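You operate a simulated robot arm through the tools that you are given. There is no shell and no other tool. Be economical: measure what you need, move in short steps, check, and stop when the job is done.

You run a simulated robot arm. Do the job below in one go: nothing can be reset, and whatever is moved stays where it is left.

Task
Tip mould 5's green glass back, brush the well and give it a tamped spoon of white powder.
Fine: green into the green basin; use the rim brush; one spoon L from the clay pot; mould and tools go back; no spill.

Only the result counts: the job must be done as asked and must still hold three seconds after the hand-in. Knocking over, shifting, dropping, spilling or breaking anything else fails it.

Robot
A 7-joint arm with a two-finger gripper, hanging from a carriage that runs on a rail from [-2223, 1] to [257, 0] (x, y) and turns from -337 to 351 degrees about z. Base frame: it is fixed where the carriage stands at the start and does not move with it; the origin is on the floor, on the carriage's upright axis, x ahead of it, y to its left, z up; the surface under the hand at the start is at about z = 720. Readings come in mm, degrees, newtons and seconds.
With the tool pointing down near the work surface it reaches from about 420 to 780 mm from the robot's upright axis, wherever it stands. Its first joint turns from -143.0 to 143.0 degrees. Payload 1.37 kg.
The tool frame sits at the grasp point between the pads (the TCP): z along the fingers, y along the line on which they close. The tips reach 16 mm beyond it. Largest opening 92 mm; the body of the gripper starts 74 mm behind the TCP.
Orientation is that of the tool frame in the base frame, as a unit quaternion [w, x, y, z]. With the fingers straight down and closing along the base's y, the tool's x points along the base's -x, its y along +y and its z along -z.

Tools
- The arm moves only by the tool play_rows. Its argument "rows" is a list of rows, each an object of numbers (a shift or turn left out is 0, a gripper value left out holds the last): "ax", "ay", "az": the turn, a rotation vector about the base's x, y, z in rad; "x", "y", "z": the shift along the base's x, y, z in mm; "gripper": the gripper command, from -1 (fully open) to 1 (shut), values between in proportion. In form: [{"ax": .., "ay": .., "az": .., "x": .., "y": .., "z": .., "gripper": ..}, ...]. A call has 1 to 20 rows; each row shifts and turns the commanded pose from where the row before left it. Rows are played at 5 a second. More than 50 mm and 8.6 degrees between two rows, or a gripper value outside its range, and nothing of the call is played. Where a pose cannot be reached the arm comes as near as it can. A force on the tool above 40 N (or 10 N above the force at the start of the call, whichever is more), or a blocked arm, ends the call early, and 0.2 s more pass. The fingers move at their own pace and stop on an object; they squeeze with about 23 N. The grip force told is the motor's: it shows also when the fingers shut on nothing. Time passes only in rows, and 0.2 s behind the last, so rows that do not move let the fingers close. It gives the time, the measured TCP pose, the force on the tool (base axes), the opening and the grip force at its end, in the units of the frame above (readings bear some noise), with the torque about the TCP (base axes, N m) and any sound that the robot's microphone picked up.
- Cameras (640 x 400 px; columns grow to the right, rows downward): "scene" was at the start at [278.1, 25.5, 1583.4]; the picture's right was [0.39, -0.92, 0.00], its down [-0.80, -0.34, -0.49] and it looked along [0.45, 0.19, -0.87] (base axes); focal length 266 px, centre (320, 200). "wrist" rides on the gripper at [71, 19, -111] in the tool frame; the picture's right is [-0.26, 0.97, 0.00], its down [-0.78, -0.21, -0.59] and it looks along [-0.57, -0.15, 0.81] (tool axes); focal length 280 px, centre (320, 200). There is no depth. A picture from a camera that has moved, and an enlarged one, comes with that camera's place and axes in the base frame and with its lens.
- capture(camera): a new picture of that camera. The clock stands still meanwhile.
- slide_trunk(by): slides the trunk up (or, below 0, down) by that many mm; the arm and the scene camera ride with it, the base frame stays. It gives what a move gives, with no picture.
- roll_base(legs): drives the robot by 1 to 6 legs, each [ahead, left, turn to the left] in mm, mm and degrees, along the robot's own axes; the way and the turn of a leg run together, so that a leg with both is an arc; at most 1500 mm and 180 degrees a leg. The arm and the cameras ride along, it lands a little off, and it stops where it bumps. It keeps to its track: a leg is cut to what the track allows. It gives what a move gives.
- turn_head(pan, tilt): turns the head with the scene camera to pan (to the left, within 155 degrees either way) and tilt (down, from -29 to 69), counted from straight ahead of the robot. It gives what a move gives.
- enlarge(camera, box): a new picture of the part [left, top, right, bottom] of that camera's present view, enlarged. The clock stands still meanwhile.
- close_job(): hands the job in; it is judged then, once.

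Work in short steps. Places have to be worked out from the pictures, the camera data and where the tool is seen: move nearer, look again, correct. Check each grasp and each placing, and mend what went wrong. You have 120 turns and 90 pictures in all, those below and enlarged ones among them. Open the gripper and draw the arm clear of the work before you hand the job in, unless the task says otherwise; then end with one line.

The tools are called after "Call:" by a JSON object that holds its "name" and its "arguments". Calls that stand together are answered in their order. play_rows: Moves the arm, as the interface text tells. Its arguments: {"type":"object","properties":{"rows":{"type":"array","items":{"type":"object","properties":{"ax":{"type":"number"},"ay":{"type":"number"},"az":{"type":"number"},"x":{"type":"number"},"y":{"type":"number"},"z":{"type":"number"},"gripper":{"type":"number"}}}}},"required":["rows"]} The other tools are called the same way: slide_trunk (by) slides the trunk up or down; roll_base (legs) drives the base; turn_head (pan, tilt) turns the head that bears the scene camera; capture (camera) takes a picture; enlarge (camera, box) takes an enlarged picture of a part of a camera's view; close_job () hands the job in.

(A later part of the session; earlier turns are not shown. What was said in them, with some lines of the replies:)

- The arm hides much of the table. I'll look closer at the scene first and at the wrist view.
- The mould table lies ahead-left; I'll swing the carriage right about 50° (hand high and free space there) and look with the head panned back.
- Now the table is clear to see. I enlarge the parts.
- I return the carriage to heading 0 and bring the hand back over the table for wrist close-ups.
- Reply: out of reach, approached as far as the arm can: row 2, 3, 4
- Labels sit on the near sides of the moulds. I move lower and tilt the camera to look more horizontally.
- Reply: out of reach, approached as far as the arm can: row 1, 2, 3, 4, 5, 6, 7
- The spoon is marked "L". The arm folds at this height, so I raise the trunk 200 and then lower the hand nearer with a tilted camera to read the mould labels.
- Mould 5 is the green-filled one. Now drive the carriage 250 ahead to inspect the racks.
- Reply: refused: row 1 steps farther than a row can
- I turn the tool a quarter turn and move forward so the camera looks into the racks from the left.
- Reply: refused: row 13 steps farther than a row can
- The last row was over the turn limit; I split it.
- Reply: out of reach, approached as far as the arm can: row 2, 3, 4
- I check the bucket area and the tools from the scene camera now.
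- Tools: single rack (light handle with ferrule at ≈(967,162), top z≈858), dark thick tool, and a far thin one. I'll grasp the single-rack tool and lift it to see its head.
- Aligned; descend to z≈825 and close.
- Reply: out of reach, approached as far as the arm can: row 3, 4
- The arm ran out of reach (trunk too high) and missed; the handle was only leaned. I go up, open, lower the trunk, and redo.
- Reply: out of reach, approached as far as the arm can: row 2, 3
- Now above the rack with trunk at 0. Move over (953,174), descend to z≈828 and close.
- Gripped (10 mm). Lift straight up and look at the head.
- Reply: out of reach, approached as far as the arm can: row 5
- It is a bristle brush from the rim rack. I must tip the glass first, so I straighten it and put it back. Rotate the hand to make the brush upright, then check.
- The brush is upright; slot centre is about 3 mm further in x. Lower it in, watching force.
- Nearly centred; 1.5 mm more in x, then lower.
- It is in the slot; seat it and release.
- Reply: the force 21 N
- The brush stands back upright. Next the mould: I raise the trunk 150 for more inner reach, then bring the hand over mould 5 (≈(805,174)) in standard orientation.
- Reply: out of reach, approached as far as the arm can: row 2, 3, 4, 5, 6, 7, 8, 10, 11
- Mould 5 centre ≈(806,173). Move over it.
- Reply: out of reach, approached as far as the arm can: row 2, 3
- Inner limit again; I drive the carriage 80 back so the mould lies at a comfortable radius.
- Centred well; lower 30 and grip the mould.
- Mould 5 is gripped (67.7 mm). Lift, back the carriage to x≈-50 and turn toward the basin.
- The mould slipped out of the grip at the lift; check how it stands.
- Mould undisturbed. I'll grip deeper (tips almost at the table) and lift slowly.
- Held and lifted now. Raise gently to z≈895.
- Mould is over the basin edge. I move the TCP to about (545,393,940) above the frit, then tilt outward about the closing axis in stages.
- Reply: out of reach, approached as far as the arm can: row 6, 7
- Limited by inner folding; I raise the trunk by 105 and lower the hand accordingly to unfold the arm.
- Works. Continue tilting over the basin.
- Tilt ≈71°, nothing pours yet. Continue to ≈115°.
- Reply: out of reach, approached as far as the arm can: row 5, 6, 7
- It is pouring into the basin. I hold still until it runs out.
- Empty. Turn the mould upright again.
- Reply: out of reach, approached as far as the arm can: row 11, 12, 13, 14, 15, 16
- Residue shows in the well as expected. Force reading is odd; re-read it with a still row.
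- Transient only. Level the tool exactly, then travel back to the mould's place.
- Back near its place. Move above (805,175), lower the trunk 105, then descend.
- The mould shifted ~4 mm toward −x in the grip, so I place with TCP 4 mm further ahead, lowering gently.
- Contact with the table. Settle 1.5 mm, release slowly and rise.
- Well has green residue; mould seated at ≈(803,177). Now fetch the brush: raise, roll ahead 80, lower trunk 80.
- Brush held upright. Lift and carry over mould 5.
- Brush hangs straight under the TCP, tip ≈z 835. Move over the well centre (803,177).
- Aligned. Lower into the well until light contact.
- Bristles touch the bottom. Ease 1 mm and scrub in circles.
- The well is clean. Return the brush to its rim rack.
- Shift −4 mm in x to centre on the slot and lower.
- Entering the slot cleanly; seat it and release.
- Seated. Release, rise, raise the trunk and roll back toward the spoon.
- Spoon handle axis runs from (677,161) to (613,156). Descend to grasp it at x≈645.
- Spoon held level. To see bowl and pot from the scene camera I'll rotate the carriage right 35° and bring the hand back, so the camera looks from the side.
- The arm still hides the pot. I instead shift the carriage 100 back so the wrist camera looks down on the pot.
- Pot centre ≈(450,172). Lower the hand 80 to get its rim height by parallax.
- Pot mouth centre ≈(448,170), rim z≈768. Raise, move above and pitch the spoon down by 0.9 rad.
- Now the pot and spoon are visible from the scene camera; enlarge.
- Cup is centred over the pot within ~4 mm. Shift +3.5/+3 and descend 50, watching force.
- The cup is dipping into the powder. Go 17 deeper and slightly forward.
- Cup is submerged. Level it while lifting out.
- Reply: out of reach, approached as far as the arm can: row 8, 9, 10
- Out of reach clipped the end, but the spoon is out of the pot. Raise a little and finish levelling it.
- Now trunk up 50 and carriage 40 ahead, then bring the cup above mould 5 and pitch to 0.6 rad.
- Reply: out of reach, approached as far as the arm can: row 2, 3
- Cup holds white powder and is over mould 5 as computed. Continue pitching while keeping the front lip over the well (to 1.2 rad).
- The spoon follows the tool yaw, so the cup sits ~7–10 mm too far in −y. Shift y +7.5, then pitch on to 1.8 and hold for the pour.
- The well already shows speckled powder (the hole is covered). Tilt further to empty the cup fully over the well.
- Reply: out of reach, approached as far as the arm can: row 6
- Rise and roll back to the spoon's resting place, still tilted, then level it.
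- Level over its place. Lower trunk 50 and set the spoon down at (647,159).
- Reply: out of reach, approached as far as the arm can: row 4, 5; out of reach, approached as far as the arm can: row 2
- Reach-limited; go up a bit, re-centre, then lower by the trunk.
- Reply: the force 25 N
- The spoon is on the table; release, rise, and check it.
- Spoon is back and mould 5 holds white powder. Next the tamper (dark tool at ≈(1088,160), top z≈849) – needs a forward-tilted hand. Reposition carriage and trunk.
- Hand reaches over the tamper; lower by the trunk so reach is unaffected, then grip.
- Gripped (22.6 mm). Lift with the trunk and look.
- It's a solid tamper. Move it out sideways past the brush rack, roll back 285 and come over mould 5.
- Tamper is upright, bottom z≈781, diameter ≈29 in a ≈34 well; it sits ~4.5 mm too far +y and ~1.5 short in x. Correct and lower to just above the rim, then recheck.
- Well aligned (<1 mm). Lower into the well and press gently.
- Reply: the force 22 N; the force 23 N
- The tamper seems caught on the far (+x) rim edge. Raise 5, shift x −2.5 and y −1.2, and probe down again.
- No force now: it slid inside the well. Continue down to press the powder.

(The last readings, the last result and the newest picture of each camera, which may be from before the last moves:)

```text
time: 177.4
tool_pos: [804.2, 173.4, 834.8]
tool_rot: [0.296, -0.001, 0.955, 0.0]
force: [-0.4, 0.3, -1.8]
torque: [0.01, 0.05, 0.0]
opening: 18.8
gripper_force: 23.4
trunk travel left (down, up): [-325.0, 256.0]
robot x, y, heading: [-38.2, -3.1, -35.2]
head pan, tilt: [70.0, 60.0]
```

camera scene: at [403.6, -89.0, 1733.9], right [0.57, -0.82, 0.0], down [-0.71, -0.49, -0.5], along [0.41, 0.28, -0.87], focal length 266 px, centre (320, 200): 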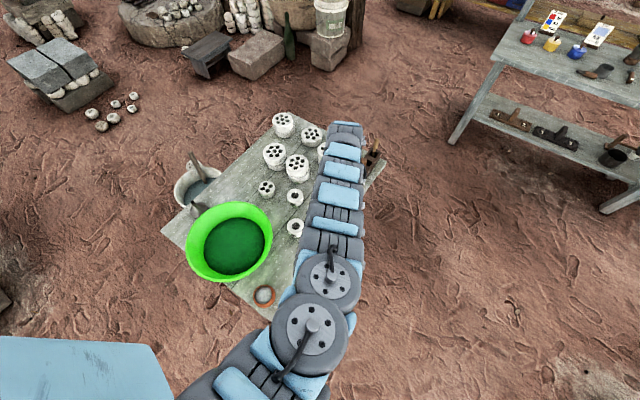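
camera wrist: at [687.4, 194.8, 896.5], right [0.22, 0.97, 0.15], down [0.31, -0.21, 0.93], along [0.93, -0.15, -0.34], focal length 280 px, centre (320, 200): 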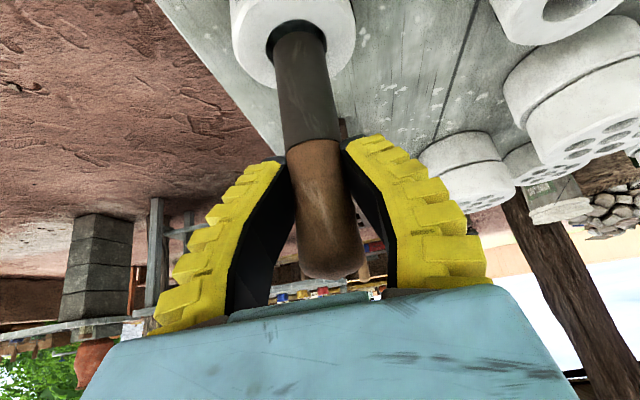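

Call:
{"name": "play_rows", "arguments": {"rows": [{"z": -3}]}}

Call:
{"name": "play_rows", "arguments": {"rows": [{"z": -3}]}}

```text
time: 177.8
tool_pos: [803.4, 174.0, 830.7]
tool_rot: [0.296, 0.001, 0.955, 0.0]
force: [1.0, 0.9, -1.6]
torque: [0.03, 0.03, 0.03]
opening: 18.7
gripper_force: 23.0
trunk travel left (down, up): [-325.0, 256.0]
robot x, y, heading: [-38.4, -0.2, -35.2]
head pan, tilt: [70.0, 60.0]
```

```text
time: 178.2
tool_pos: [804.6, 173.4, 828.0]
tool_rot: [0.295, 0.0, 0.955, -0.001]
force: [0.1, 0.1, 0.0]
torque: [0.0, 0.11, -0.05]
opening: 18.7
gripper_force: 22.3
trunk travel left (down, up): [-325.0, 256.0]
robot x, y, heading: [-40.1, -2.7, -35.1]
head pan, tilt: [70.0, 60.0]
```

Contact begins (load drops to 0). Press a little more.

Call:
{"name": "play_rows", "arguments": {"rows": [{"z": -2}, {}]}}

Call:
{"name": "play_rows", "arguments": {"rows": [{"z": -2}, {}]}}

```text
time: 178.8
tool_pos: [803.6, 173.8, 827.3]
tool_rot: [0.296, 0.0, 0.955, 0.0]
force: [-0.4, 1.4, 4.4]
torque: [0.06, -0.01, -0.02]
opening: 18.8
gripper_force: 23.1
trunk travel left (down, up): [-325.0, 256.0]
robot x, y, heading: [-36.7, -0.5, -35.5]
head pan, tilt: [70.0, 60.0]
```

```text
time: 179.4
tool_pos: [806.0, 173.0, 825.4]
tool_rot: [0.297, 0.0, 0.955, 0.0]
force: [-1.6, 1.4, 8.0]
torque: [0.11, 0.08, 0.0]
opening: 19.2
gripper_force: 23.2
trunk travel left (down, up): [-325.0, 256.0]
robot x, y, heading: [-35.0, 2.6, -35.0]
head pan, tilt: [70.0, 60.0]
```

Call:
{"name": "play_rows", "arguments": {"rows": [{"z": -2.5}, {}, {}, {}]}}

```text
time: 180.4
tool_pos: [806.2, 172.7, 823.6]
tool_rot: [0.296, 0.0, 0.955, 0.001]
force: [-1.5, 1.8, 12.9]
torque: [0.05, 0.1, 0.02]
opening: 20.5
gripper_force: 23.3
trunk travel left (down, up): [-325.0, 256.0]
robot x, y, heading: [-37.0, -2.2, -35.2]
head pan, tilt: [70.0, 60.0]
```

Tamped with ≈14 N. Lift out slowly.

Call:
{"name": "play_rows", "arguments": {"rows": [{"z": 3}, {"z": 5}, {"z": 8}, {"z": 10}, {"z": 15}, {"z": 20}, {"z": 20}, {"z": 15}]}}

```text
time: 182.2
tool_pos: [803.2, 173.2, 918.3]
tool_rot: [0.296, 0.0, 0.955, 0.0]
force: [-0.1, -1.0, -1.3]
torque: [0.02, 0.03, -0.03]
opening: 18.8
gripper_force: 23.7
trunk travel left (down, up): [-325.0, 256.0]
robot x, y, heading: [-37.5, 0.7, -35.5]
head pan, tilt: [70.0, 60.0]
```

Now carry the tamper back the same way.

Call:
{"name": "play_rows", "arguments": {"rows": [{"y": -38}, {"y": -38}, {"y": -39}]}}

Call:
{"name": "roll_base", "arguments": {"legs": [[233, 164, 0]]}}

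Call:
{"name": "play_rows", "arguments": {"rows": [{"y": 34}, {"y": 34}, {"y": 32}, {}]}}

```text
time: 183.0
tool_pos: [802.5, 56.3, 919.8]
tool_rot: [0.296, 0.0, 0.955, 0.0]
force: [-0.4, 0.6, -1.6]
torque: [-0.02, 0.01, -0.01]
opening: 18.8
gripper_force: 23.1
trunk travel left (down, up): [-325.0, 256.0]
robot x, y, heading: [-39.6, -0.3, -35.4]
head pan, tilt: [70.0, 60.0]
```

```text
time: 185.0
tool_pos: [1087.8, 63.2, 917.6]
tool_rot: [0.295, -0.004, 0.955, 0.001]
force: [0.0, -0.4, -1.4]
torque: [0.02, 0.03, 0.01]
opening: 19.0
gripper_force: 23.4
trunk travel left (down, up): [-325.0, 256.0]
robot x, y, heading: [246.2, 1.1, -34.6]
head pan, tilt: [70.0, 60.0]
```

```text
time: 186.0
tool_pos: [1087.4, 165.1, 917.5]
tool_rot: [0.296, -0.004, 0.955, 0.001]
force: [0.0, -0.6, -1.6]
torque: [-0.01, 0.0, -0.01]
opening: 18.8
gripper_force: 23.2
trunk travel left (down, up): [-325.0, 256.0]
robot x, y, heading: [247.8, 2.1, -34.9]
head pan, tilt: [70.0, 60.0]
```

Align y, lower to z≈884 and use the last picture to check the slot alignment.

Call:
{"name": "play_rows", "arguments": {"rows": [{"y": -6, "z": -17, "x": 1}, {"z": -16}, {}]}}

Call:
{"name": "enlarge", "arguments": {"camera": "wrist", "box": [220, 0, 400, 150]}}

```text
time: 186.8
tool_pos: [1088.4, 156.5, 884.3]
tool_rot: [0.296, -0.004, 0.955, 0.001]
force: [0.6, -0.5, -0.9]
torque: [0.02, 0.0, -0.01]
opening: 19.1
gripper_force: 23.1
trunk travel left (down, up): [-325.0, 256.0]
robot x, y, heading: [246.4, -1.8, -34.7]
head pan, tilt: [70.0, 60.0]
```

```text
2.67 times, centred on (310, 75) of wrist
camera zoom: at [967.9, 177.3, 936.4], right [0.21, 0.97, 0.15], down [0.31, -0.21, 0.93], along [0.93, -0.15, -0.34], focal length 748 px, centre (347, 533)
```

zoom: 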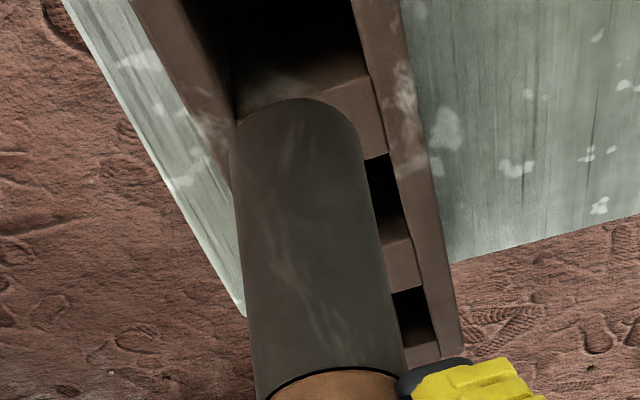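

Tamper bottom is at z≈799 (slid up ~15 in the grip); the slot centre lies ~4.5 mm toward −x. Shift and lower carefully.

Call:
{"name": "play_rows", "arguments": {"rows": [{"x": -4.5}, {"z": -12}, {"z": -12}, {"z": -5}]}}

Call:
{"name": "play_rows", "arguments": {"rows": [{"z": -4}, {"z": -4}]}}

```text
time: 187.8
tool_pos: [1084.2, 156.6, 856.2]
tool_rot: [0.296, -0.003, 0.955, 0.001]
force: [1.6, -0.7, -1.0]
torque: [0.02, 0.03, 0.01]
opening: 19.0
gripper_force: 22.9
trunk travel left (down, up): [-325.0, 256.0]
robot x, y, heading: [248.0, 2.2, -34.7]
head pan, tilt: [70.0, 60.0]
```

```text
time: 188.4
tool_pos: [1083.4, 156.6, 847.8]
tool_rot: [0.296, -0.004, 0.955, 0.001]
force: [-0.6, 0.0, -1.4]
torque: [0.04, 0.0, -0.01]
opening: 19.0
gripper_force: 23.0
trunk travel left (down, up): [-325.0, 256.0]
robot x, y, heading: [251.2, 1.4, -34.9]
head pan, tilt: [70.0, 60.0]
```

No contact at z 848 (bottom ≈763, already below the rack top). Continue by small steps.

Call:
{"name": "play_rows", "arguments": {"rows": [{"z": -5}, {"z": -5}]}}

Call:
{"name": "play_rows", "arguments": {"rows": [{"z": -5}, {"z": -5}, {"z": -4}]}}

```text
time: 189.0
tool_pos: [1083.5, 157.6, 836.7]
tool_rot: [0.295, -0.004, 0.955, 0.002]
force: [0.5, 0.5, -1.4]
torque: [0.0, 0.04, 0.04]
opening: 19.0
gripper_force: 23.3
trunk travel left (down, up): [-325.0, 256.0]
robot x, y, heading: [248.3, -2.5, -34.9]
head pan, tilt: [70.0, 60.0]
```

```text
time: 189.8
tool_pos: [1083.9, 155.6, 824.8]
tool_rot: [0.296, -0.003, 0.955, 0.001]
force: [-0.1, 0.0, -1.0]
torque: [0.02, -0.01, -0.02]
opening: 18.7
gripper_force: 23.6
trunk travel left (down, up): [-325.0, 256.0]
robot x, y, heading: [251.4, -1.7, -34.7]
head pan, tilt: [70.0, 60.0]
```

Call:
{"name": "play_rows", "arguments": {"rows": [{"z": -4}, {"z": -4}]}}

Call:
{"name": "play_rows", "arguments": {"rows": [{"z": -3}, {"z": -3}]}}

```text
time: 190.4
tool_pos: [1084.8, 157.5, 816.7]
tool_rot: [0.297, -0.005, 0.955, 0.001]
force: [-1.7, 0.3, 3.0]
torque: [0.01, 0.18, 0.0]
opening: 19.6
gripper_force: 22.9
trunk travel left (down, up): [-325.0, 256.0]
robot x, y, heading: [247.2, 3.2, -34.8]
head pan, tilt: [70.0, 60.0]
```

```text
time: 191.0
tool_pos: [1087.0, 157.5, 812.3]
tool_rot: [0.298, -0.004, 0.955, 0.002]
force: [-4.2, 0.5, 24.0]
torque: [-0.04, -0.01, 0.03]
opening: 24.7
gripper_force: 23.5
trunk travel left (down, up): [-325.0, 256.0]
robot x, y, heading: [245.8, -0.5, -34.9]
head pan, tilt: [70.0, 60.0]
```

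The tamper stands on the slot floor. Ease, release and rise straight up.

Call:
{"name": "play_rows", "arguments": {"rows": [{"z": 3}, {"gripper": 0.2}, {"gripper": -0.4}, {"gripper": -1}, {"z": 25}, {"z": 35}, {"z": 40}, {"z": 40}]}}

```text
time: 192.8
tool_pos: [1083.8, 156.0, 953.4]
tool_rot: [0.296, -0.004, 0.955, 0.001]
force: [-0.5, 0.6, -0.1]
torque: [0.01, -0.02, -0.01]
opening: 91.9
gripper_force: 0.1
trunk travel left (down, up): [-325.0, 256.0]
robot x, y, heading: [248.0, 1.1, -34.7]
head pan, tilt: [70.0, 60.0]
```

Draw the arm clear of the table and hand in.

Call:
{"name": "slide_trunk", "arguments": {"by": 80}}

Call:
{"name": "roll_base", "arguments": {"legs": [[0, 0, -30]]}}

Call:
{"name": "close_job", "arguments": {}}

```text
time: 194.0
tool_pos: [1083.5, 157.2, 1031.2]
tool_rot: [0.295, -0.004, 0.955, 0.001]
force: [0.4, 0.3, 0.7]
torque: [0.0, 0.02, 0.01]
opening: 91.8
gripper_force: 0.1
trunk travel left (down, up): [-405.0, 176.0]
robot x, y, heading: [244.8, -1.6, -34.8]
head pan, tilt: [70.0, 60.0]
```

```text
time: 195.8
tool_pos: [1051.3, -279.1, 1033.7]
tool_rot: [0.286, 0.243, 0.924, -0.076]
force: [-0.4, 0.5, 0.4]
torque: [0.02, 0.0, -0.03]
opening: 91.8
gripper_force: 0.0
trunk travel left (down, up): [-405.0, 176.0]
robot x, y, heading: [248.9, -0.8, -64.6]
head pan, tilt: [70.0, 60.0]
```

```text
The job is handed in.
```

I tipped mould 5's green into the green basin, brushed the well clean, poured in one L spoon of white powder from the clay pot and tamped it, then put mould and tools back (mould within about 4 mm) and handed in. I never saw a label on the brush, so I took the one in the rack at the table's edge as the rim brush. I had no pictures left to check the tamped surface, the tamper in its slot or the final scene; I saw no spill in the last ones I took.
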